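You operate a simulated robot arm through the tools that you are given. There is no shell and no other tool.

You run a simulated two-armed robot. Do the job below in one go: nothing can be reset, and whatever is moved stays where it is left.

TASK
Free the green-banded mould's plate, wedge it level, lock it, weight the mould.
Fine: lay the wedge from the bench top before the plate and push it under; bubble between the lines, large weight on the middle. Set down upright: large weight.

The check looks at the end state, three seconds after you hand in, the way a careful person would. Anything else that was tipped, shoved, dropped, spilled or broken makes it a failure.

THE ROBOT
Two 7-joint arms with three-finger grippers on one trunk that stands fixed in place. Base frame: the origin is at the foot of the trunk, x ahead of it, y to its left, z up; the work surface is at about z = 0.84. Lengths are in m, angles in degrees, forces in N, time in s.
The left shoulder is at [0.03, 0.124, 1.108], the right one opposite. With the tool pointing down near the work surface each hand reaches from about 0.1 to 0.78 m from the base axis, measured 20 degrees to its own side. Payload 2.2 kg a hand.
Tool frame (each hand has its own): the origin (TCP) lies between the finger pads and is the grasp point; the fingertips stand 0.028 m ahead of it; z points along the fingers, y is the line along which they close. The gripper opens to 0.102 m; its body begins 0.071 m behind the TCP.
Orientation is that of the tool frame in the base frame, as [roll, pitch, yaw] about the fixed x, y, z axes, in that order (R = Rz(yaw) Ry(pitch) Rx(roll)). With the fingers straight down and closing along the base's y, the tool's x points along the base's -x, its y along +y and its z along -z.

THE INTERFACE
- The arms move only by the tool servo_tool. It takes "left_steps", "right_steps" or both (then of equal length, played together; a hand with none holds still); each is a list of rows, each an object of numbers (a shift or turn left out is 0, a gripper value left out holds the last): "dx", "dy", "dz": the shift along the base's x, y, z in units of 20 mm (1.0 is 20 mm); "ax", "ay", "az": the turn, a rotation vector about the base's x, y, z in units of 6 degrees (1.0 is 6 degrees); "grip": the gripper command, from -1 (fully open) to 1 (shut), values between in proportion. In form: [{"dx": .., "dy": .., "dz": .., "ax": .., "ay": .., "az": .., "grip": ..}, ...]. A call has 1 to 20 rows; each row shifts and turns the commanded pose from where the row before left it. A call with a number of a shift or a turn outside -1 to 1 is refused whole. Each row takes 0.2 s and may step no farther than 0.05 m and 8.6 degrees from the row before; otherwise, or with a gripper value out of range, the whole call is refused. A pose out of reach is approached as far as the arm can. The call stops where the force on the tool passes 40 N (or 10 N more than at its start, if that is more) or the arm is blocked; 0.2 s more then pass. The fingers move at their own pace (about 0.1436 m/s each) and stop on an object; they squeeze with about 37 N. The grip force told is the motor's: it shows also when the fingers shut on nothing. Time passes only in rows, and 0.2 s behind the last, so rows that do not move let the fingers close. The reply holds the time, the measured pose of the TCP, the force on the tool along the base axes, the opening and the grip force, in the units named above and with some noise, with the torque about the TCP (base axes, N m) and any sound that the robot's microphone picked up, and new pictures: "show" is both (left out), scene, wrist or none (wrist: the cameras of the hands that moved).
- Cameras (640 x 400 px; columns grow to the right, rows downward): "scene" is now at [0.0378, -0.0161, 1.811]; the picture's right is [-0.21, -0.98, -0.00], its down [-0.84, 0.18, -0.52] and it looks along [0.51, -0.11, -0.86] (base axes); focal length 316 px, centre (320, 200). "left" rides on the left gripper at [0.072, 0.038, -0.086] in its tool frame; the picture's right is [-0.47, 0.89, 0.00], its down [-0.60, -0.32, -0.73] and it looks along [-0.65, -0.34, 0.68] (tool axes); focal length 256 px, centre (320, 200). "right" rides on the right gripper at [0.069, 0.044, -0.086] in its tool frame; the picture's right is [-0.53, 0.85, 0.00], its down [-0.58, -0.36, -0.73] and it looks along [-0.62, -0.39, 0.68] (tool axes); focal length 256 px, centre (320, 200). There is no depth. A picture from a camera that has moved, and an enlarged one, comes with that camera's place and axes in the base frame and with its lens.
- move_column(by): moves the trunk up (or, below 0, down) by that many m; the arms and the scene camera ride with it, the base frame stays. It gives what a move gives, with no picture.
- pan_tilt(pan, tilt): turns the head with the scene camera to pan (to the left, within 143 degrees either way) and tilt (down, from -29 to 69), counted from straight ahead of the robot. It gives what a move gives, and a new picture of the scene camera.
- zoom(camera, box): a new picture of the part [left, top, right, bottom] of that camera's present view, enlarged. It takes no simulated time.
- hand_in(): hands the job in; it is judged then, once.

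Places have to be worked out from the pictures, the camera data and where the tool is seen. Open the grippers and draw the arms clear of the work before you hand the job in, unless the task says otherwise.

The tools are called after ">>>" as name(argument=value, ...) on one line, values as JSON. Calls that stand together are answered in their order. servo_tool: Moves the arms, as the interface text tells. Its arguments: {"type":"object","properties":{"left_steps":{"type":"array","items":{"type":"object","properties":{"dx":{"type":"number"},"dy":{"type":"number"},"dz":{"type":"number"},"ax":{"type":"number"},"ay":{"type":"number"},"az":{"type":"number"},"grip":{"type":"number"}}}},"right_steps":{"type":"array","items":{"type":"object","properties":{"dx":{"type":"number"},"dy":{"type":"number"},"dz":{"type":"number"},"ax":{"type":"number"},"ay":{"type":"number"},"az":{"type":"number"},"grip":{"type":"number"}}}},"show":{"type":"string","enum":["both","scene","wrist","none"]}},"required":[]} The other tools are called the same way: move_column (by) moves the trunk up or down; pan_tilt (pan, tilt) turns the head that bears the scene camera; zoom (camera, box) takes an enlarged picture of a part of a camera's view; hand_in () hands the job in.

At the start:

```text
clock: 0.0
left_tool_pos: [0.5748, -0.025, 1.2363]
left_ee_rot: [179.9, -0.1, 179.9]
left_contact_force: [-0.1, 0.4, -0.1]
left_ft_torque: [-0.04, -0.01, 0.03]
left_opening: 0.1021
left_grasp_force: 0.0
right_tool_pos: [0.4158, -0.4636, 1.2205]
right_ee_rot: [180.0, 0.0, -180.0]
right_contact_force: [1.1, 0.6, 0.2]
right_ft_torque: [0.0, 0.0, 0.01]
right_opening: 0.1018
right_grasp_force: 0.1
trunk travel left (down, up): [-0.35, 0.19]
head pan, tilt (commanded): [-12.3, 58.8]
```

scene: 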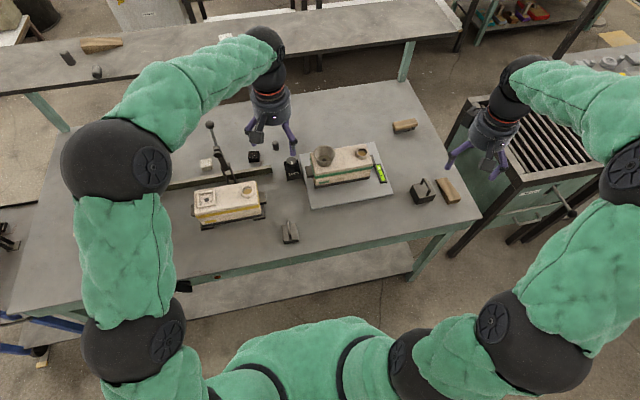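
right: 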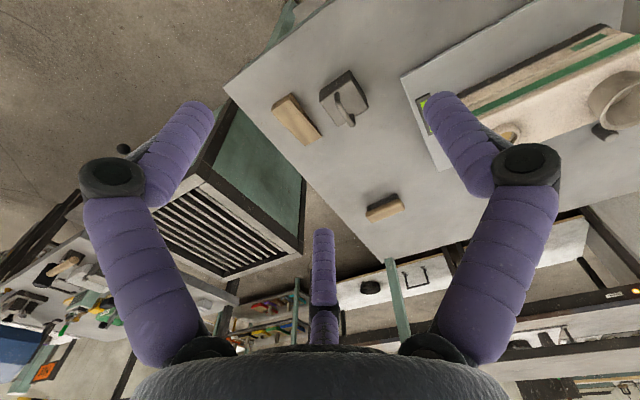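
left: 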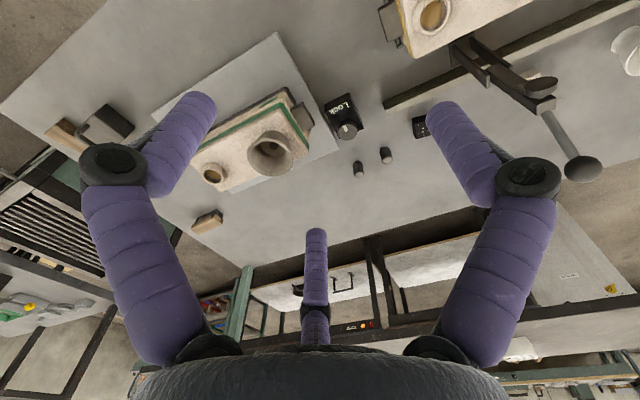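

The scene shows a green-banded mould on a plate with a bubble level, a lock box, wedges and weights. I zoom in on several parts to identify the objects.

>>> zoom(camera="scene", box=[270, 100, 470, 225])

>>> zoom(camera="scene", box=[150, 110, 350, 250])

>>> zoom(camera="left", box=[140, 0, 640, 312])

>>> zoom(camera="right", box=[240, 0, 640, 250])

```text
3.20 times, centred on (370, 162) of scene
camera zoom: at [0.0378, -0.0161, 1.811], right [-0.21, -0.98, 0.0], down [-0.84, 0.18, -0.52], along [0.51, -0.11, -0.86], focal length 1012 px, centre (160, 320)
```

zoom: 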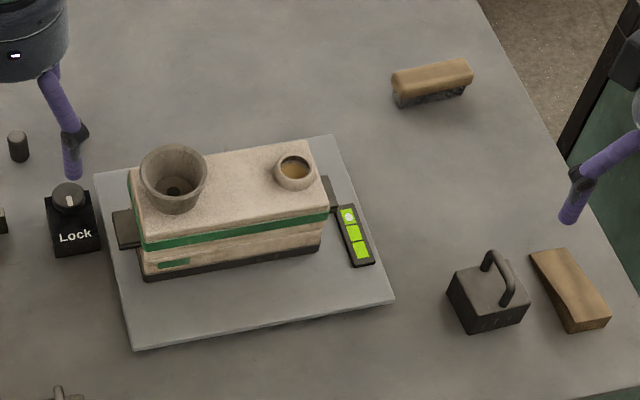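

```text
2.86 times, centred on (250, 180) of scene
camera zoom: at [0.0378, -0.0161, 1.811], right [-0.21, -0.98, 0.0], down [-0.84, 0.18, -0.52], along [0.51, -0.11, -0.86], focal length 904 px, centre (520, 257)
```

zoom: 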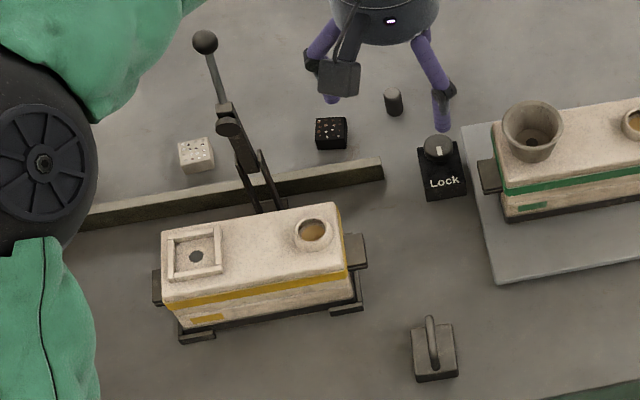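

```text
1.28 times, centred on (390, 156) of left
camera zoom: at [0.5001, 0.0128, 1.3217], right [0.47, 0.89, 0.0], down [0.6, -0.32, 0.73], along [0.65, -0.34, -0.68], focal length 328 px, centre (230, 256)
```

zoom: 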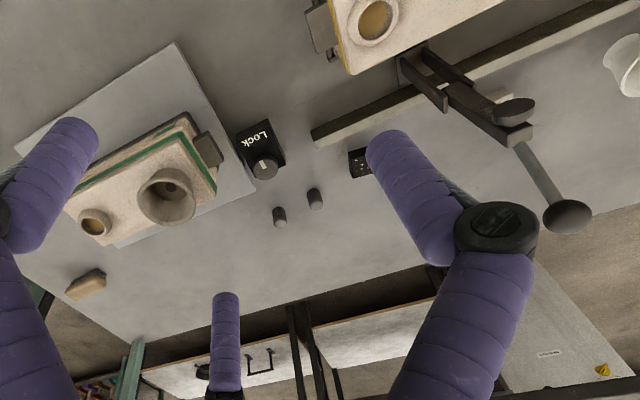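

```text
1.60 times, centred on (440, 125) of right
camera zoom: at [0.3474, -0.4206, 1.3071], right [0.53, 0.85, 0.0], down [0.58, -0.36, 0.73], along [0.62, -0.39, -0.68], focal length 410 px, centre (128, 320)
```

zoom: 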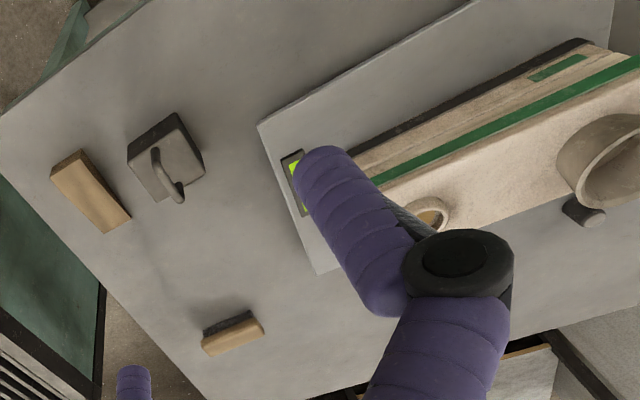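

I zoom tighter on the lock box, level, wedge and the two weights.

>>> zoom(camera="scene", box=[275, 145, 315, 185])

>>> zoom(camera="scene", box=[400, 165, 470, 210])

>>> zoom(camera="left", box=[310, 80, 410, 180])

>>> zoom(camera="scene", box=[360, 150, 400, 190])

>>> zoom(camera="right", box=[260, 60, 380, 150])

```text
10.00 times, centred on (295, 165) of scene
camera zoom: at [0.0378, -0.0161, 1.811], right [-0.21, -0.98, 0.0], down [-0.84, 0.18, -0.52], along [0.51, -0.11, -0.86], focal length 3162 px, centre (570, 550)
```

zoom: 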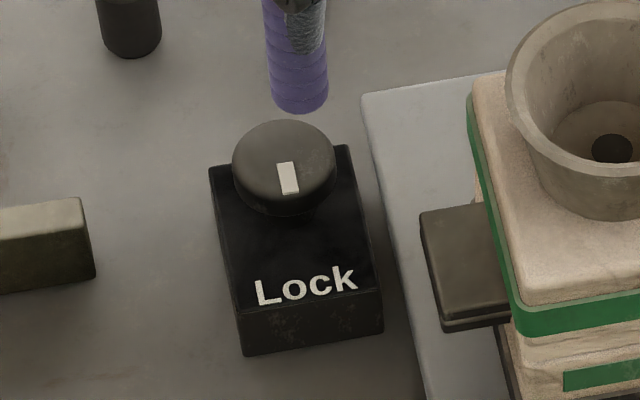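

```text
8.89 times, centred on (435, 188) of scene
camera zoom: at [0.0378, -0.0161, 1.811], right [-0.21, -0.98, 0.0], down [-0.84, 0.18, -0.52], along [0.51, -0.11, -0.86], focal length 2811 px, centre (-702, 311)
```

zoom: 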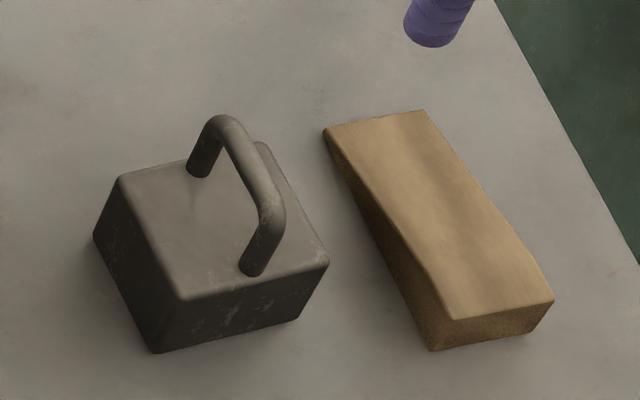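

```text
4.00 times, centred on (360, 130) of left
camera zoom: at [0.5001, 0.0128, 1.3217], right [0.47, 0.89, 0.0], down [0.6, -0.32, 0.73], along [0.65, -0.34, -0.68], focal length 1024 px, centre (160, 480)
```

zoom: 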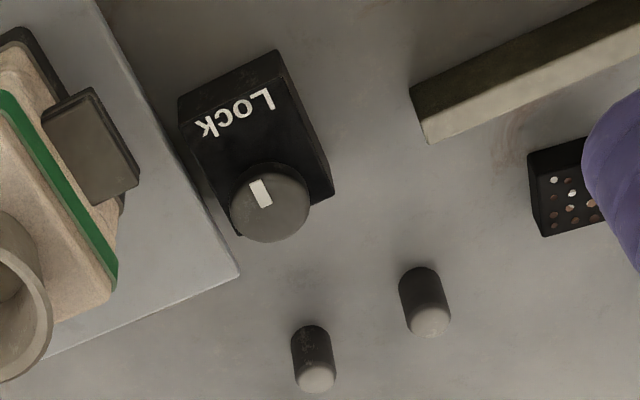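

```text
10.00 times, centred on (380, 170) of scene
camera zoom: at [0.0378, -0.0161, 1.811], right [-0.21, -0.98, 0.0], down [-0.84, 0.18, -0.52], along [0.51, -0.11, -0.86], focal length 3162 px, centre (-280, 500)
```

zoom: 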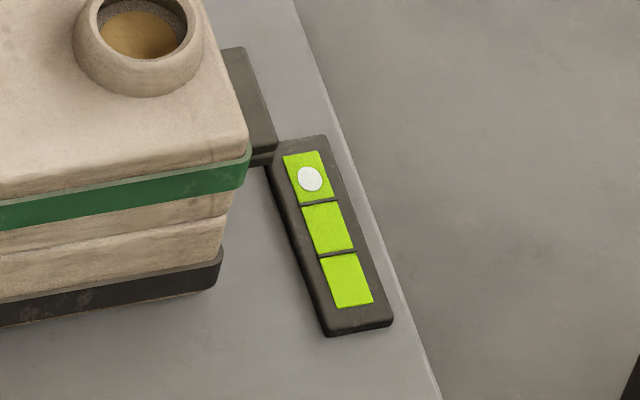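

```text
4.44 times, centred on (320, 105) of right
camera zoom: at [0.3474, -0.4206, 1.3071], right [0.53, 0.85, 0.0], down [0.58, -0.36, 0.73], along [0.62, -0.39, -0.68], focal length 1138 px, centre (320, 622)
```

zoom: 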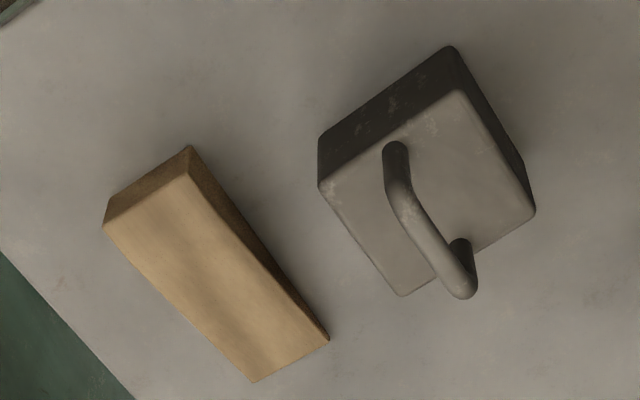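

The bubble sits at the far end, so the near edge needs raising; the knob's white mark points toward "Lock". I look at the grippers' finger geometry and the other items (small weight, back shelf).

>>> zoom(camera="scene", box=[230, 70, 320, 160])

>>> zoom(camera="scene", box=[440, 60, 560, 200])

>>> zoom(camera="scene", box=[190, 170, 310, 250])

>>> zoom(camera="scene", box=[0, 20, 160, 120])

```text
4.44 times, centred on (275, 115) of scene
camera zoom: at [0.0378, -0.0161, 1.811], right [-0.21, -0.98, 0.0], down [-0.84, 0.18, -0.52], along [0.51, -0.11, -0.86], focal length 1405 px, centre (520, 578)
```

zoom: 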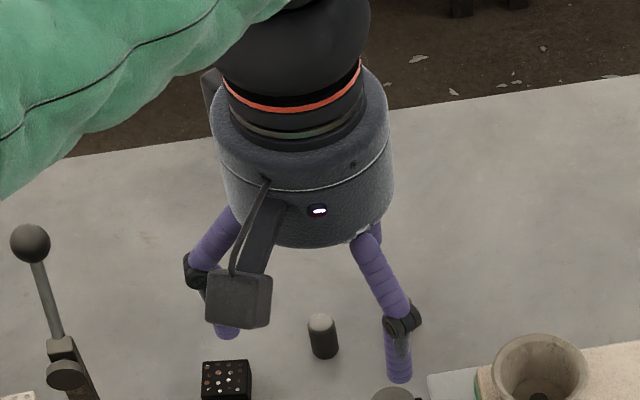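

```text
2.86 times, centred on (500, 130) of scene
camera zoom: at [0.0378, -0.0161, 1.811], right [-0.21, -0.98, 0.0], down [-0.84, 0.18, -0.52], along [0.51, -0.11, -0.86], focal length 904 px, centre (-194, 400)
```

zoom: 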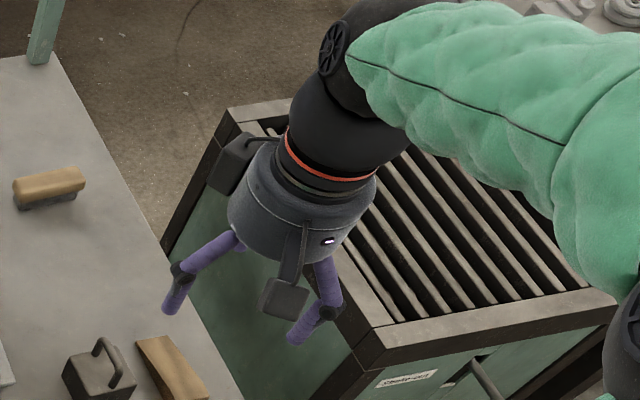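

```text
5.00 times, centred on (250, 210) of scene
camera zoom: at [0.0378, -0.0161, 1.811], right [-0.21, -0.98, 0.0], down [-0.84, 0.18, -0.52], along [0.51, -0.11, -0.86], focal length 1581 px, centre (670, 150)
```

zoom: 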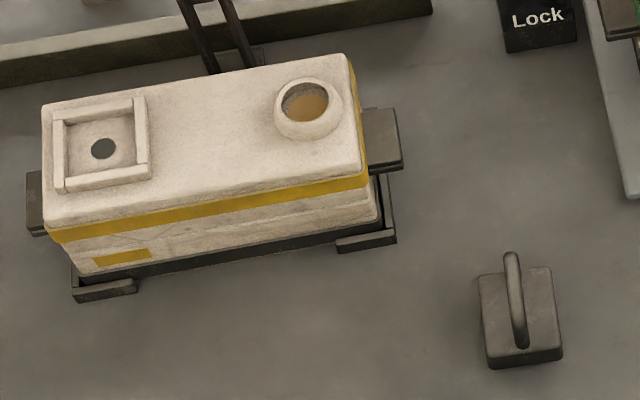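

```text
4.00 times, centred on (80, 70) of scene
camera zoom: at [0.0378, -0.0161, 1.811], right [-0.21, -0.98, 0.0], down [-0.84, 0.18, -0.52], along [0.51, -0.11, -0.86], focal length 1265 px, centre (1280, 720)
```

zoom: 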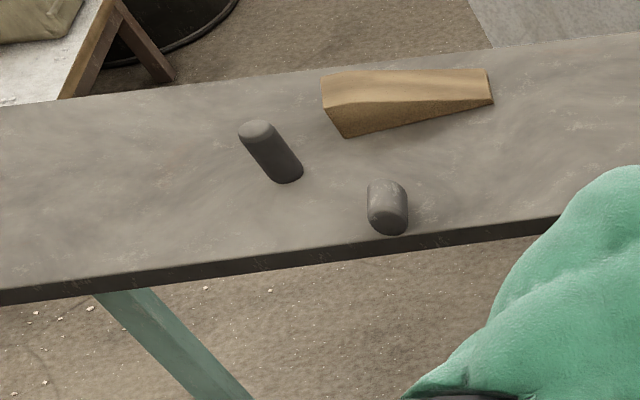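

There are two wedges; the one on this bench (right of the large weight) is the one to use. The tall lever near y≈0.15 is a hazard for the left arm, so I retract the left arm up-left and use the right for the work; I also half close the right fingers to learn how they move.

>>> servo_tool(left_steps=[{"dx": -0.625, "dy": 0.9, "dz": 0.1}, {"dx": -0.625, "dy": 0.9, "dz": 0.1}, {"dx": -0.625, "dy": 0.9, "dz": 0.1}, {"dx": -0.625, "dy": 0.9, "dz": 0.1}, {"dx": -0.625, "dy": 0.9, "dz": 0.1}, {"dx": -0.625, "dy": 0.9, "dz": 0.1}, {"dx": -0.625, "dy": 0.9, "dz": 0.1}, {"dx": -0.625, "dy": 0.9, "dz": 0.1}, {"dx": -0.625, "dy": 0.9, "dz": 0.1}, {"dx": -0.625, "dy": 0.9, "dz": 0.1}, {"dx": -0.625, "dy": 0.9, "dz": 0.1}, {"dx": -0.625, "dy": 0.9, "dz": 0.1}, {"dx": -0.625, "dy": 0.9, "dz": 0.1}, {"dx": -0.625, "dy": 0.9, "dz": 0.1}], right_steps=[{"grip": 0.2}, {"grip": 0.2}, {"grip": 0.2}, {"grip": 0.2}, {"grip": 0.2}, {"grip": 0.2}, {"grip": 0.2}, {"grip": 0.2}, {"grip": 0.2}, {"grip": 0.2}, {"grip": 0.2}, {"grip": 0.2}, {"grip": 0.2}, {"grip": 0.2}])

```text
clock: 3.0
left_tool_pos: [0.3978, 0.2269, 1.2626]
left_ee_rot: [179.9, 0.1, -180.0]
left_contact_force: [-0.6, 0.1, -0.4]
left_ft_torque: [0.04, -0.02, 0.04]
left_opening: 0.102
left_grasp_force: 0.0
right_tool_pos: [0.4142, -0.4637, 1.2203]
right_ee_rot: [-180.0, -0.1, 180.0]
right_contact_force: [0.4, -0.1, 0.4]
right_ft_torque: [-0.01, 0.0, -0.02]
right_opening: 0.0408
right_grasp_force: 0.0
trunk travel left (down, up): [-0.35, 0.19]
head pan, tilt (commanded): [-12.3, 58.8]
camera scene: at [0.0368, -0.0155, 1.811], right [-0.21, -0.98, 0.0], down [-0.84, 0.18, -0.52], along [0.51, -0.11, -0.86], focal length 316 px, centre (320, 200)
camera right: at [0.3466, -0.4202, 1.3075], right [0.53, 0.84, 0.0], down [0.58, -0.36, 0.73], along [0.62, -0.39, -0.68], focal length 256 px, centre (320, 200)
camera left: at [0.324, 0.2657, 1.35], right [0.47, 0.89, 0.0], down [0.6, -0.32, 0.73], along [0.65, -0.34, -0.68], focal length 256 px, centre (320, 200)
```

scene: 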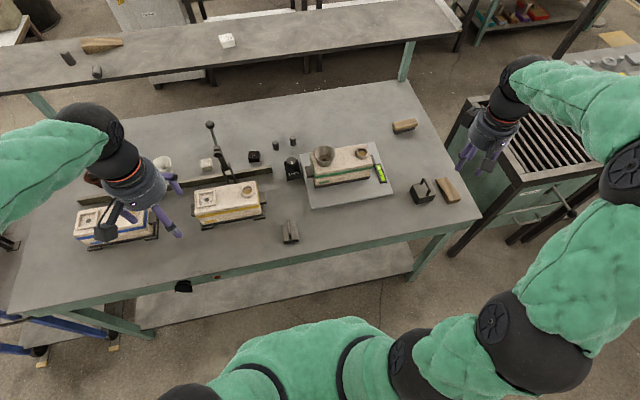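
right: 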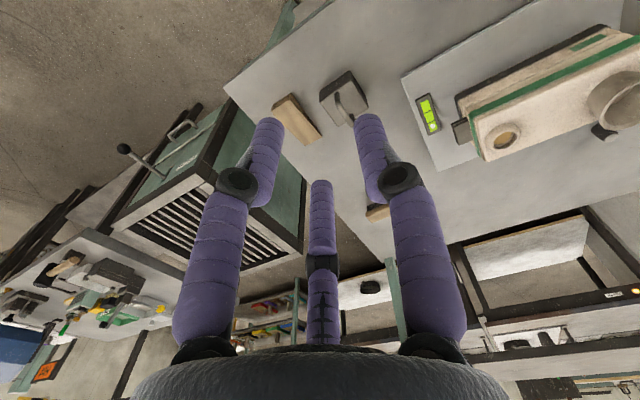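
left: 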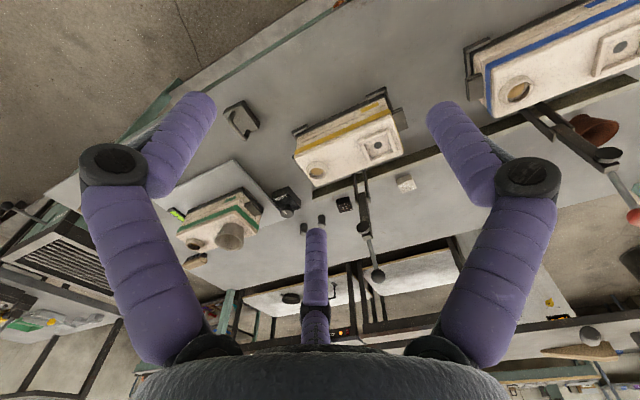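

The fingers close centrically (three at 120°, opening is the inscribed diameter). I now carry the right hand above the mould at height to look closely at the lock box.

>>> servo_tool(right_steps=[{"dx": 0.43, "dy": 0.97, "grip": -0.3}, {"dx": 0.43, "dy": 0.97}, {"dx": 0.43, "dy": 0.97}, {"dx": 0.43, "dy": 0.97}, {"dx": 0.43, "dy": 0.97}, {"dx": 0.43, "dy": 0.97}, {"dx": 0.43, "dy": 0.97}, {"dx": 0.43, "dy": 0.97}, {"dx": 0.43, "dy": 0.97}, {"dx": 0.43, "dy": 0.97}, {"dx": 0.43, "dy": 0.97}, {"dx": 0.43, "dy": 0.97}, {"dx": 0.43, "dy": 0.97}, {"dx": 0.43, "dy": 0.97}, {"dx": 0.43, "dy": 0.97}, {"dx": 0.43, "dy": 0.97}, {"dx": 0.43, "dy": 0.97}, {"dx": 0.43, "dy": 0.97}, {"dx": 0.43, "dy": 0.97}, {"dx": 0.43, "dy": 0.97}], show="both")

```text
clock: 7.2
left_tool_pos: [0.3981, 0.2272, 1.264]
left_ee_rot: [179.9, 0.0, 179.9]
left_contact_force: [0.6, 0.3, -0.1]
left_ft_torque: [-0.02, 0.0, 0.0]
left_opening: 0.1023
left_grasp_force: 0.1
right_tool_pos: [0.5893, -0.0762, 1.2208]
right_ee_rot: [-180.0, 0.0, 180.0]
right_contact_force: [1.2, -0.1, 0.8]
right_ft_torque: [-0.01, -0.01, 0.01]
right_opening: 0.0666
right_grasp_force: 0.1
trunk travel left (down, up): [-0.35, 0.19]
head pan, tilt (commanded): [-12.3, 58.8]
camera scene: at [0.0383, -0.015, 1.811], right [-0.21, -0.98, 0.0], down [-0.84, 0.18, -0.52], along [0.51, -0.11, -0.86], focal length 316 px, centre (320, 200)
camera right: at [0.5202, -0.0318, 1.3072], right [0.53, 0.84, 0.0], down [0.58, -0.36, 0.73], along [0.62, -0.39, -0.68], focal length 256 px, centre (320, 200)
```

scene: 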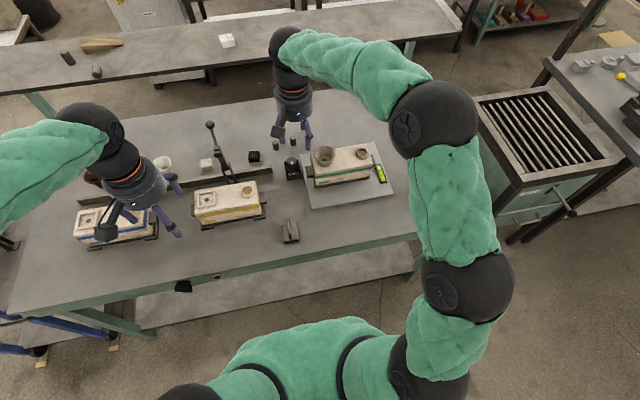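
right: 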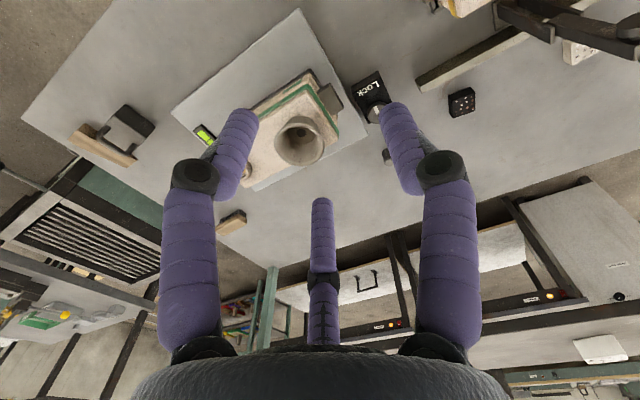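

Right hand is at (0.589,-0.076,1.221). I descend to a viewpoint about 0.3 m from the lock knob.

>>> servo_tool(right_steps=[{"dx": 0.15, "dy": 0.38, "dz": -0.95}, {"dx": 0.15, "dy": 0.38, "dz": -0.95}, {"dx": 0.15, "dy": 0.38, "dz": -0.95}, {"dx": 0.15, "dy": 0.38, "dz": -0.95}, {"dx": 0.15, "dy": 0.38, "dz": -0.95}, {"dx": 0.15, "dy": 0.38, "dz": -0.95}, {"dx": 0.15, "dy": 0.38, "dz": -0.95}, {"dx": 0.15, "dy": 0.38, "dz": -0.95}, {"dx": 0.15, "dy": 0.38, "dz": -0.95}, {"dx": 0.15, "dy": 0.38, "dz": -0.95}])

```text
clock: 9.4
left_tool_pos: [0.3986, 0.227, 1.2637]
left_ee_rot: [-180.0, 0.0, -180.0]
left_contact_force: [0.1, 0.1, -0.9]
left_ft_torque: [-0.03, 0.01, -0.02]
left_opening: 0.102
left_grasp_force: 0.2
right_tool_pos: [0.6194, 0.0003, 1.0303]
right_ee_rot: [179.9, 0.0, 179.9]
right_contact_force: [0.4, 0.3, -0.9]
right_ft_torque: [0.04, -0.01, -0.02]
right_opening: 0.0663
right_grasp_force: 0.1
trunk travel left (down, up): [-0.35, 0.19]
head pan, tilt (commanded): [-12.3, 58.8]
camera scene: at [0.0385, -0.0154, 1.811], right [-0.21, -0.98, 0.0], down [-0.84, 0.18, -0.52], along [0.51, -0.11, -0.86], focal length 316 px, centre (320, 200)
camera right: at [0.5508, 0.0442, 1.1168], right [0.54, 0.84, 0.0], down [0.58, -0.37, 0.73], along [0.62, -0.39, -0.68], focal length 256 px, centre (320, 200)
```

scene: 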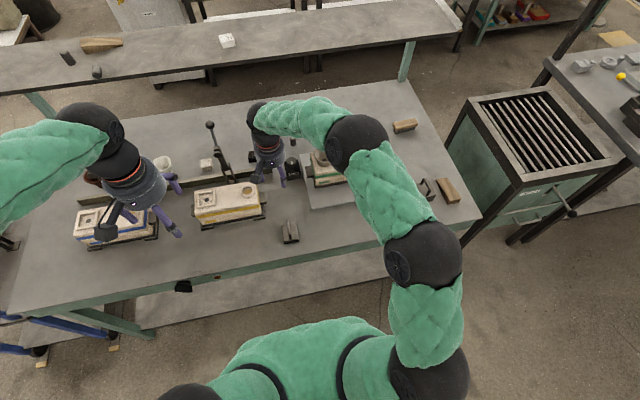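
right: 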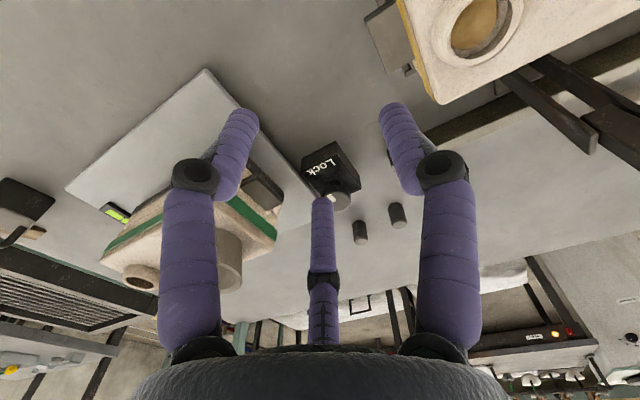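

The lock box is in view; I zoom in on it.

>>> zoom(camera="right", box=[280, 130, 420, 250])

>>> zoom(camera="scene", box=[270, 140, 330, 190])

>>> zoom(camera="left", box=[160, 170, 340, 280])

```text
3.33 times, centred on (350, 190) of right
camera zoom: at [0.5508, 0.0442, 1.1168], right [0.54, 0.84, 0.0], down [0.58, -0.37, 0.73], along [0.62, -0.39, -0.68], focal length 853 px, centre (220, 233)
```

zoom: 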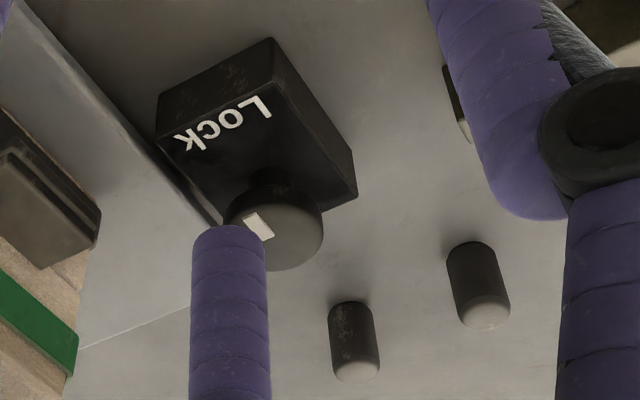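

```text
8.00 times, centred on (300, 165) of scene
camera zoom: at [0.0385, -0.0154, 1.811], right [-0.21, -0.98, 0.0], down [-0.84, 0.18, -0.52], along [0.51, -0.11, -0.86], focal length 2530 px, centre (480, 480)
```

zoom: 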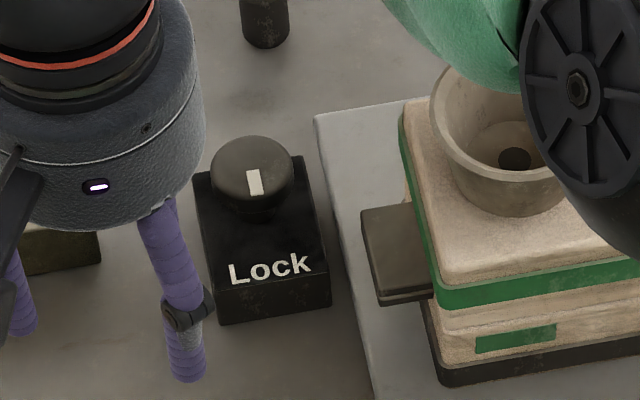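

```text
3.56 times, centred on (250, 225) of left
camera zoom: at [0.3254, 0.2656, 1.3496], right [0.47, 0.89, 0.0], down [0.6, -0.32, 0.73], along [0.65, -0.34, -0.68], focal length 910 px, centre (569, 111)
```

zoom: 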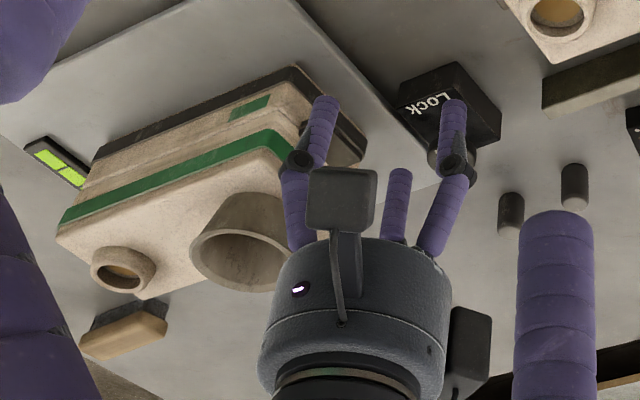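

The knob's centre works out near (0.770, -0.067) with its top at z≈0.889 and the box top at ≈0.867, mark pointing at "Lock". I move to hover above the knob and check.

>>> servo_tool(right_steps=[{"dx": 0.94, "dy": -0.42}, {"dx": 0.94, "dy": -0.42}, {"dx": 0.94, "dy": -0.42}, {"dx": 0.94, "dy": -0.42}, {"dx": 0.94, "dy": -0.42}, {"dx": 0.94, "dy": -0.42}, {"dx": 0.94, "dy": -0.42}, {"dx": 0.94, "dy": -0.42}])

```text
clock: 11.2
left_tool_pos: [0.3991, 0.2271, 1.2643]
left_ee_rot: [179.9, 0.1, 180.0]
left_contact_force: [1.6, 0.5, 1.1]
left_ft_torque: [-0.02, -0.01, 0.0]
left_opening: 0.102
left_grasp_force: 0.1
right_tool_pos: [0.7453, -0.0657, 1.0317]
right_ee_rot: [180.0, 0.1, -179.9]
right_contact_force: [0.0, 0.5, -0.1]
right_ft_torque: [-0.02, 0.01, -0.01]
right_opening: 0.0662
right_grasp_force: 0.0
right hand out of reach, approached as far as the arm can: row 7, 8
trunk travel left (down, up): [-0.35, 0.19]
head pan, tilt (commanded): [-12.3, 58.8]
camera scene: at [0.038, -0.0156, 1.811], right [-0.21, -0.98, 0.0], down [-0.84, 0.18, -0.52], along [0.51, -0.11, -0.86], focal length 316 px, centre (320, 200)
camera right: at [0.6779, -0.021, 1.1174], right [0.53, 0.85, 0.0], down [0.58, -0.36, 0.73], along [0.62, -0.39, -0.68], focal length 256 px, centre (320, 200)
```

scene: 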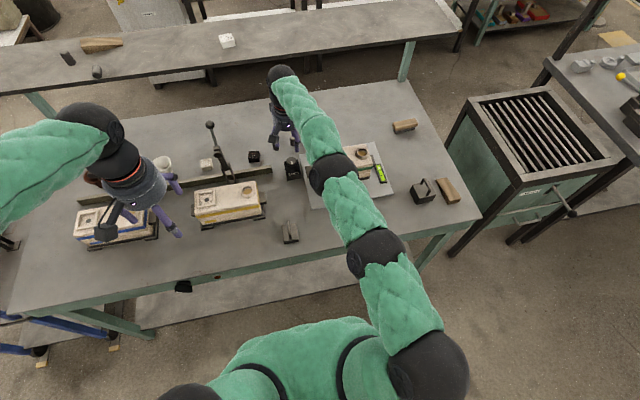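
right: 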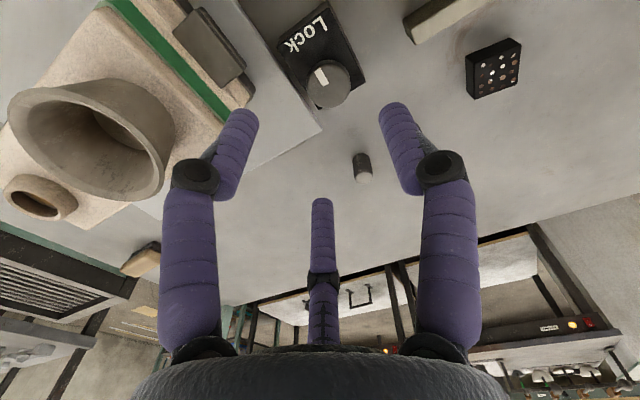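

The hand stops at x≈0.745, so straight-down reach ends short of the knob (≈0.765). I tilt the hand 12° (fingers leaning forward) to gain reach and read the pose.

>>> servo_tool(right_steps=[{"ay": -1}, {"ay": -1}, {}])

```text
clock: 12.0
left_tool_pos: [0.3991, 0.2273, 1.2641]
left_ee_rot: [-180.0, 0.1, -179.9]
left_contact_force: [0.0, -0.7, -0.6]
left_ft_torque: [0.0, 0.01, 0.02]
left_opening: 0.1022
left_grasp_force: 0.1
right_tool_pos: [0.7461, -0.0639, 1.0307]
right_ee_rot: [-180.0, 11.9, -179.9]
right_contact_force: [-0.5, -0.4, 0.1]
right_ft_torque: [0.01, 0.0, 0.0]
right_opening: 0.0664
right_grasp_force: 0.2
trunk travel left (down, up): [-0.35, 0.19]
head pan, tilt (commanded): [-12.3, 58.8]
camera scene: at [0.0387, -0.0157, 1.811], right [-0.21, -0.98, 0.0], down [-0.84, 0.18, -0.52], along [0.51, -0.11, -0.86], focal length 316 px, centre (320, 200)
camera right: at [0.6618, -0.0204, 1.1], right [0.52, 0.85, 0.11], down [0.41, -0.36, 0.83], along [0.75, -0.39, -0.54], focal length 256 px, centre (320, 200)
```

scene: 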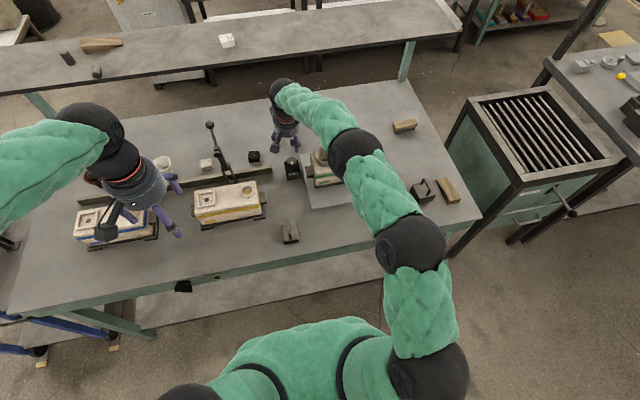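
right: 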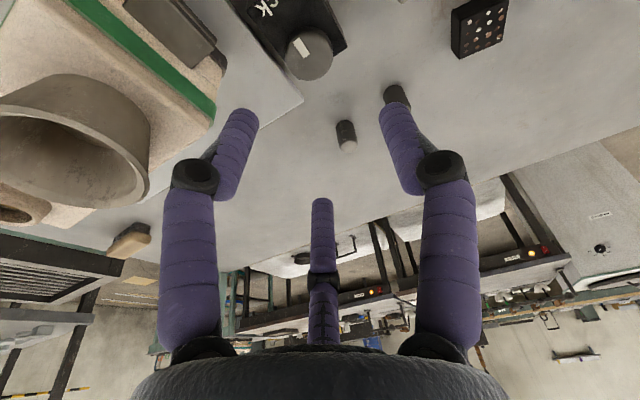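

Tilted, the hand has slack again at (0.746,-0.064). The knob triangulates to about (0.767,-0.066), so I go above it and look.

>>> servo_tool(right_steps=[{"dx": 0.3, "dy": -0.03, "dz": -0.9}, {"dx": 0.3, "dy": -0.03, "dz": -0.9}, {"dx": 0.3, "dy": -0.04, "dz": -0.9}, {"dz": -0.6}, {}])

>>> zoom(camera="scene", box=[250, 110, 350, 190])

>>> zoom(camera="left", box=[160, 170, 340, 280])

```text
clock: 13.2
left_tool_pos: [0.3982, 0.2266, 1.2634]
left_ee_rot: [-180.0, 0.0, -179.9]
left_contact_force: [-0.3, -1.1, -0.2]
left_ft_torque: [0.0, -0.02, 0.0]
left_opening: 0.1019
left_grasp_force: 0.0
right_tool_pos: [0.7628, -0.0677, 0.9648]
right_ee_rot: [180.0, 12.0, 179.9]
right_contact_force: [0.8, -0.5, -0.4]
right_ft_torque: [-0.03, -0.01, -0.01]
right_opening: 0.0663
right_grasp_force: 0.0
trunk travel left (down, up): [-0.35, 0.19]
head pan, tilt (commanded): [-12.3, 58.8]
camera scene: at [0.0377, -0.0159, 1.811], right [-0.21, -0.98, 0.0], down [-0.84, 0.18, -0.52], along [0.51, -0.11, -0.86], focal length 316 px, centre (320, 200)
camera right: at [0.6791, -0.0232, 1.0346], right [0.52, 0.84, 0.11], down [0.41, -0.36, 0.84], along [0.75, -0.39, -0.54], focal length 256 px, centre (320, 200)
```

scene: 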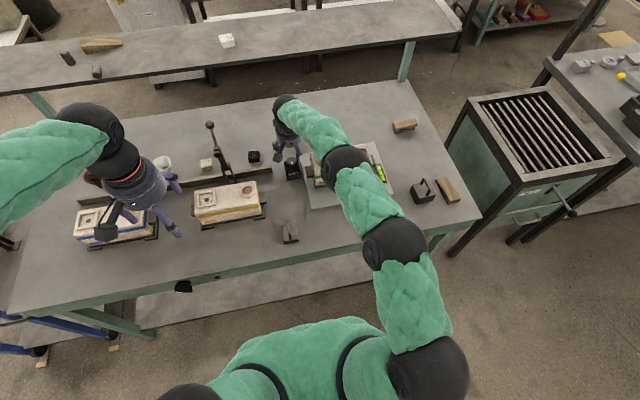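
right: 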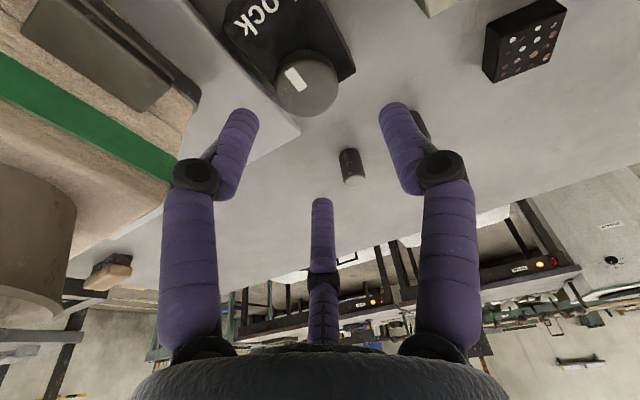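

```text
5.00 times, centred on (300, 150) of scene
camera zoom: at [0.0377, -0.0159, 1.811], right [-0.21, -0.98, 0.0], down [-0.84, 0.18, -0.52], along [0.51, -0.11, -0.86], focal length 1581 px, centre (420, 450)
```

zoom: 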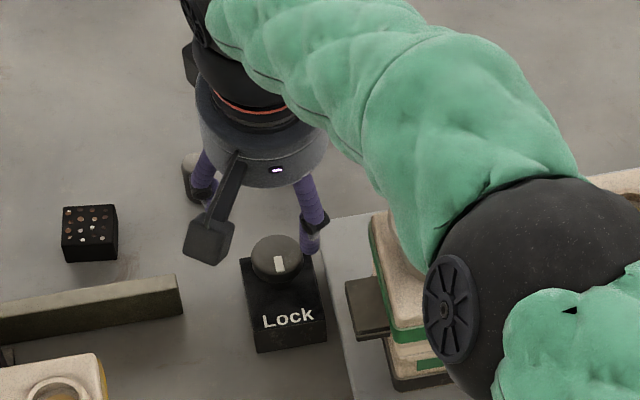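

```text
3.56 times, centred on (250, 225) of left
camera zoom: at [0.3248, 0.2653, 1.3499], right [0.47, 0.89, 0.0], down [0.6, -0.32, 0.73], along [0.65, -0.34, -0.68], focal length 910 px, centre (569, 111)
```

zoom: 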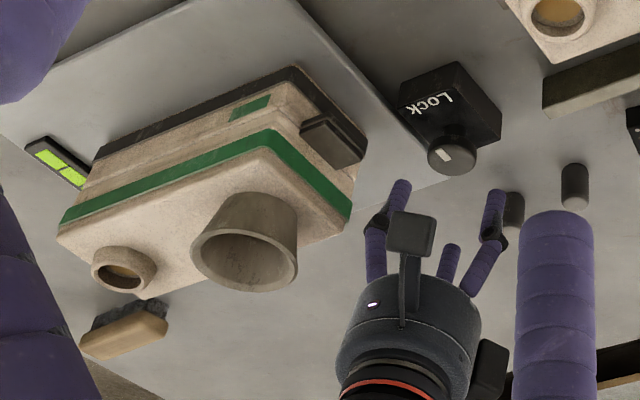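

The knob is at ≈(0.768,-0.065); a 6° tilt should suffice and engages the fingertips more evenly. I reduce the tilt, shrink the opening to ~56 mm and descend to z≈0.905.

>>> servo_tool(right_steps=[{"ay": 1, "grip": -0.1}, {"dx": 0.15, "dy": 0.13, "dz": -0.5}, {"dz": -0.7}, {"dz": -0.7}, {"dz": -0.6}, {"dz": -0.45}, {}])

>>> zoom(camera="scene", box=[250, 110, 350, 190])

>>> zoom(camera="left", box=[160, 170, 340, 280])

```text
clock: 14.8
left_tool_pos: [0.3971, 0.226, 1.2637]
left_ee_rot: [180.0, 0.0, 180.0]
left_contact_force: [0.3, -0.3, 0.3]
left_ft_torque: [0.01, -0.01, -0.02]
left_opening: 0.1021
left_grasp_force: 0.1
right_tool_pos: [0.7583, -0.0648, 0.9066]
right_ee_rot: [-179.9, 6.1, -180.0]
right_contact_force: [0.1, 0.3, 0.2]
right_ft_torque: [0.0, 0.02, 0.01]
right_opening: 0.0563
right_grasp_force: 0.1
right hand out of reach, approached as far as the arm can: row 4
trunk travel left (down, up): [-0.35, 0.19]
head pan, tilt (commanded): [-12.3, 58.8]
camera scene: at [0.0376, -0.016, 1.811], right [-0.21, -0.98, 0.0], down [-0.84, 0.18, -0.52], along [0.51, -0.11, -0.86], focal length 316 px, centre (320, 200)
camera right: at [0.6806, -0.0204, 0.9857], right [0.53, 0.84, 0.06], down [0.5, -0.36, 0.79], along [0.69, -0.39, -0.61], focal length 256 px, centre (320, 200)
```

scene: 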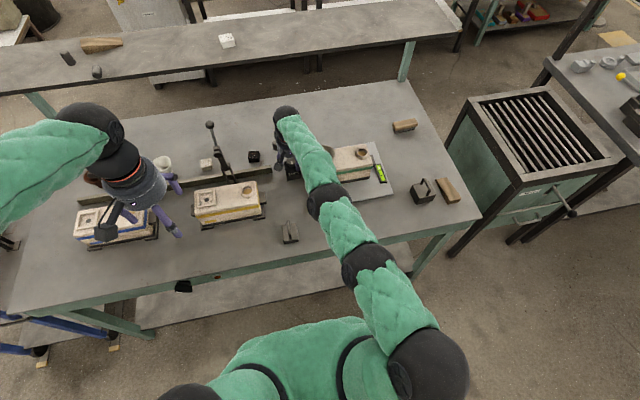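
right: 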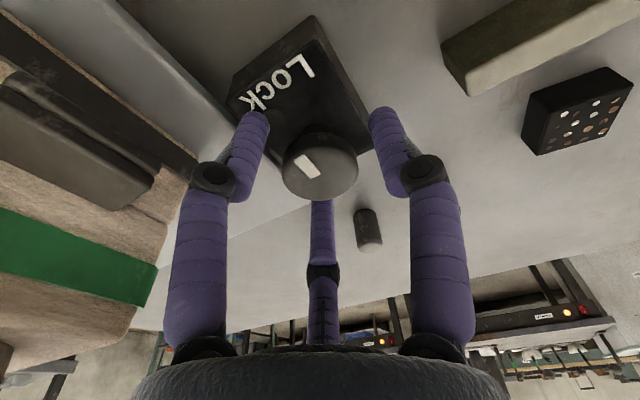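

```text
5.00 times, centred on (300, 150) of scene
camera zoom: at [0.0376, -0.016, 1.811], right [-0.21, -0.98, 0.0], down [-0.84, 0.18, -0.52], along [0.51, -0.11, -0.86], focal length 1581 px, centre (420, 450)
```

zoom: 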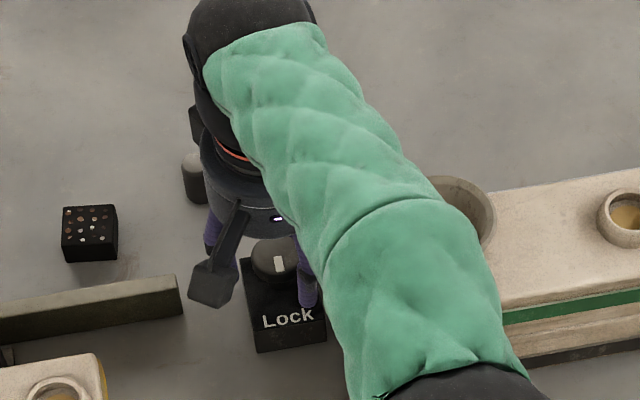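

```text
3.56 times, centred on (250, 225) of left
camera zoom: at [0.3247, 0.2652, 1.3499], right [0.47, 0.89, 0.0], down [0.6, -0.32, 0.73], along [0.65, -0.34, -0.68], focal length 910 px, centre (569, 111)
```

zoom: 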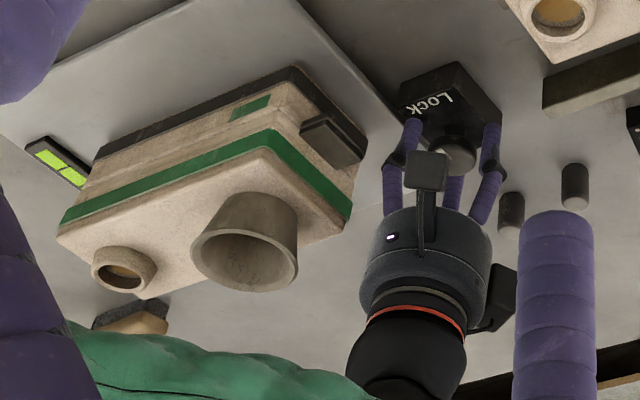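

At 6° the arm falls ~6 mm short (0.758 vs ≈0.765 needed). I go back to 12° tilt and shift forward to centre the fingers around the knob before closing.

>>> servo_tool(right_steps=[{"ay": -1}, {"dx": 0.33, "dy": -0.07, "dz": -0.05}, {}], show="wrist")

>>> zoom(camera="right", box=[220, 80, 440, 240])

>>> zoom(camera="left", box=[250, 175, 320, 225])

```text
clock: 15.6
left_tool_pos: [0.3977, 0.2245, 1.2639]
left_ee_rot: [180.0, 0.0, -180.0]
left_contact_force: [-0.2, 0.0, 0.7]
left_ft_torque: [-0.03, -0.02, 0.04]
left_opening: 0.102
left_grasp_force: 0.2
right_tool_pos: [0.7727, -0.066, 0.9051]
right_ee_rot: [-180.0, 12.0, 179.8]
right_contact_force: [-4.4, -5.2, -1.8]
right_ft_torque: [-0.14, -0.06, 0.08]
right_opening: 0.0606
right_grasp_force: 3.4
right hand out of reach, approached as far as the arm can: row 1
trunk travel left (down, up): [-0.35, 0.19]
head pan, tilt (commanded): [-12.3, 58.8]
camera right: at [0.6893, -0.022, 0.9743], right [0.52, 0.84, 0.11], down [0.41, -0.36, 0.84], along [0.75, -0.39, -0.54], focal length 256 px, centre (320, 200)
```

right: 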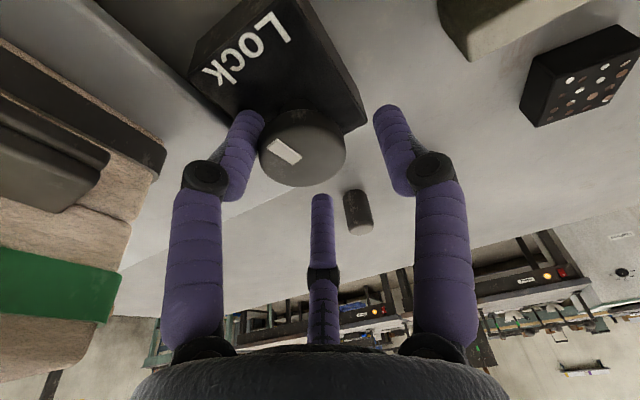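

```text
2.50 times, centred on (330, 160) of right
camera zoom: at [0.6893, -0.022, 0.9743], right [0.52, 0.84, 0.11], down [0.41, -0.36, 0.84], along [0.75, -0.39, -0.54], focal length 640 px, centre (295, 300)
```

zoom: 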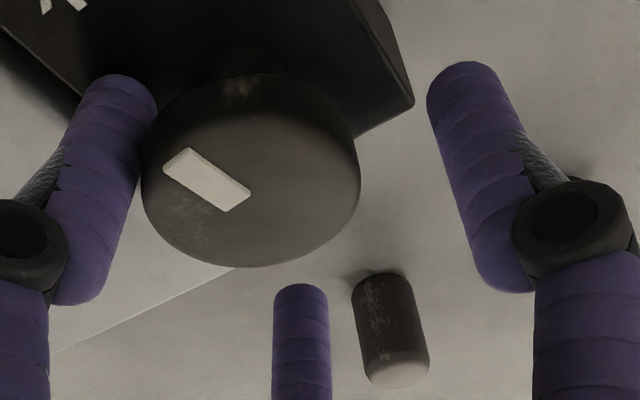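

```text
8.00 times, centred on (285, 200) of left
camera zoom: at [0.3245, 0.2647, 1.35], right [0.47, 0.89, 0.0], down [0.6, -0.32, 0.73], along [0.65, -0.34, -0.68], focal length 2048 px, centre (600, 200)
```

zoom: 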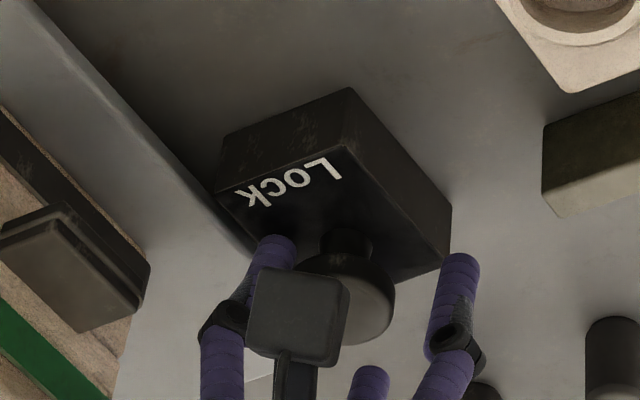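

The rear finger brushes the knob: the hand overshot to x=0.773. I move back ~9 mm and 4 mm to the right to centre it.

>>> servo_tool(right_steps=[{"dx": -0.43, "dy": -0.18}, {}], show="wrist")

>>> zoom(camera="right", box=[220, 80, 440, 240])

```text
clock: 16.2
left_tool_pos: [0.3991, 0.2266, 1.2644]
left_ee_rot: [179.9, 0.0, -180.0]
left_contact_force: [0.0, 0.2, -0.2]
left_ft_torque: [0.01, 0.01, 0.01]
left_opening: 0.102
left_grasp_force: 0.0
right_tool_pos: [0.7685, -0.0675, 0.9062]
right_ee_rot: [-179.9, 12.0, -180.0]
right_contact_force: [-0.3, 0.1, 0.1]
right_ft_torque: [-0.01, -0.01, -0.03]
right_opening: 0.0561
right_grasp_force: 0.1
trunk travel left (down, up): [-0.35, 0.19]
head pan, tilt (commanded): [-12.3, 58.8]
camera right: at [0.6842, -0.0235, 0.975], right [0.52, 0.85, 0.11], down [0.41, -0.36, 0.83], along [0.75, -0.39, -0.54], focal length 256 px, centre (320, 200)
```

right: 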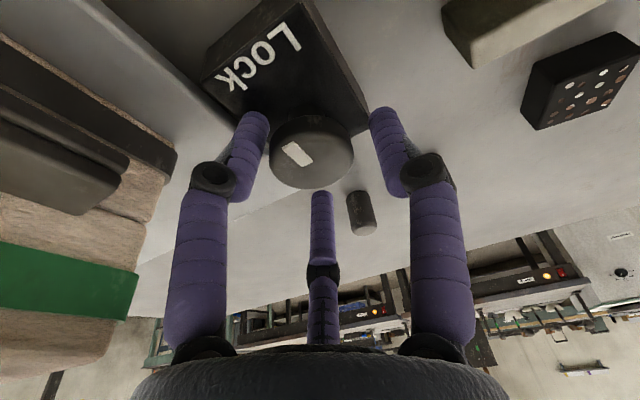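

```text
2.50 times, centred on (330, 160) of right
camera zoom: at [0.6842, -0.0235, 0.975], right [0.52, 0.85, 0.11], down [0.41, -0.36, 0.83], along [0.75, -0.39, -0.54], focal length 640 px, centre (295, 300)
```

zoom: 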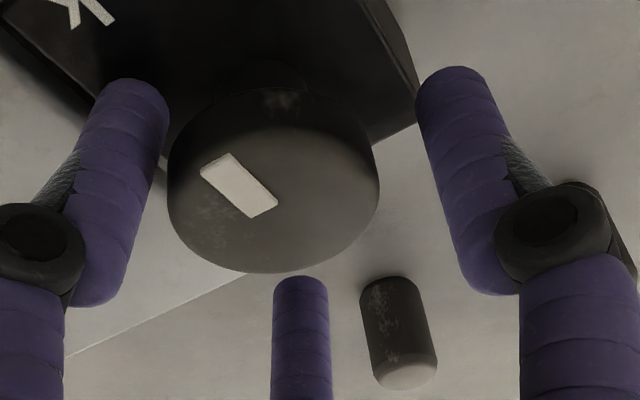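

Nearly centred; I nudge 3 mm back, 2 mm right and close on the knob.

>>> servo_tool(right_steps=[{"dx": -0.13, "dy": -0.08}, {"grip": 0.25}, {"grip": 0.5}, {"grip": 1}, {"grip": 1}], show="wrist")

>>> zoom(camera="right", box=[220, 80, 440, 240])

```text
clock: 17.4
left_tool_pos: [0.3969, 0.2253, 1.2649]
left_ee_rot: [179.9, 0.1, 179.8]
left_contact_force: [0.6, 0.6, -0.6]
left_ft_torque: [0.04, 0.02, -0.04]
left_opening: 0.102
left_grasp_force: 0.1
right_tool_pos: [0.7651, -0.0691, 0.9031]
right_ee_rot: [-180.0, 11.9, 179.9]
right_contact_force: [-20.2, -15.4, -1.2]
right_ft_torque: [-0.14, 0.09, 0.14]
right_opening: 0.0427
right_grasp_force: 45.0
right hand out of reach, approached as far as the arm can: row 1
trunk travel left (down, up): [-0.35, 0.19]
head pan, tilt (commanded): [-12.3, 58.8]
camera right: at [0.6814, -0.0257, 0.9744], right [0.52, 0.84, 0.11], down [0.41, -0.36, 0.83], along [0.74, -0.39, -0.54], focal length 256 px, centre (320, 200)
```

right: 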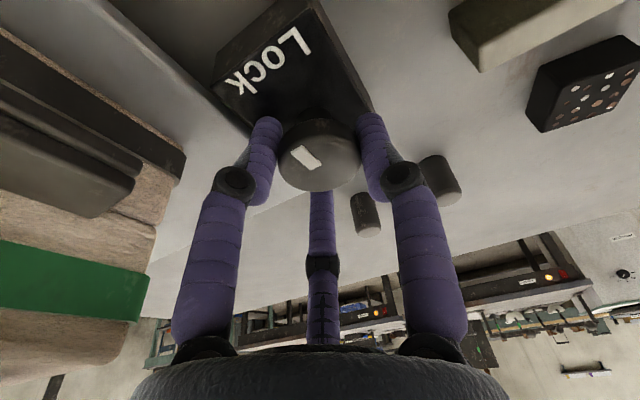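

```text
2.50 times, centred on (330, 160) of right
camera zoom: at [0.6814, -0.0257, 0.9744], right [0.52, 0.84, 0.11], down [0.41, -0.36, 0.83], along [0.74, -0.39, -0.54], focal length 640 px, centre (295, 300)
```

zoom: 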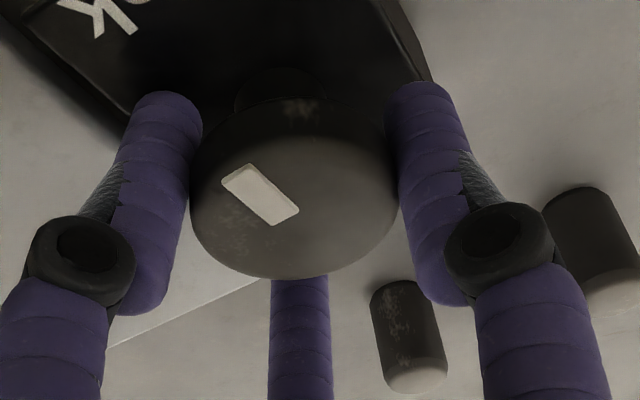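

Gripped with a sideways load of about 25 N; I ease it by shifting the command a few mm along -x, -y.

>>> servo_tool(right_steps=[{"dx": -0.12, "dy": -0.1}, {}], show="none")

```text
clock: 18.0
left_tool_pos: [0.3963, 0.2264, 1.2629]
left_ee_rot: [179.9, 0.0, -179.9]
left_contact_force: [-0.5, -0.3, 0.7]
left_ft_torque: [-0.01, 0.0, 0.01]
left_opening: 0.1018
left_grasp_force: 0.1
right_tool_pos: [0.7661, -0.0696, 0.9034]
right_ee_rot: [-180.0, 11.7, -180.0]
right_contact_force: [-23.8, -12.0, -2.6]
right_ft_torque: [-0.23, -0.23, 0.1]
right_opening: 0.0426
right_grasp_force: 45.5
trunk travel left (down, up): [-0.35, 0.19]
head pan, tilt (commanded): [-12.3, 58.8]
```

Force still -24 N in x; I shift the command back a bit more.

>>> servo_tool(right_steps=[{"dx": -0.2, "dy": -0.1}, {}], show="none")

```text
clock: 18.6
left_tool_pos: [0.3956, 0.2262, 1.2628]
left_ee_rot: [179.9, 0.0, -180.0]
left_contact_force: [0.3, 1.0, 0.3]
left_ft_torque: [-0.03, 0.01, -0.04]
left_opening: 0.102
left_grasp_force: 0.0
right_tool_pos: [0.7665, -0.0697, 0.904]
right_ee_rot: [179.9, 11.7, 180.0]
right_contact_force: [-26.0, -5.2, -3.5]
right_ft_torque: [0.21, 0.16, 0.13]
right_opening: 0.0425
right_grasp_force: 45.0
right hand out of reach, approached as far as the arm can: row 1
trunk travel left (down, up): [-0.35, 0.19]
head pan, tilt (commanded): [-12.3, 58.8]
```

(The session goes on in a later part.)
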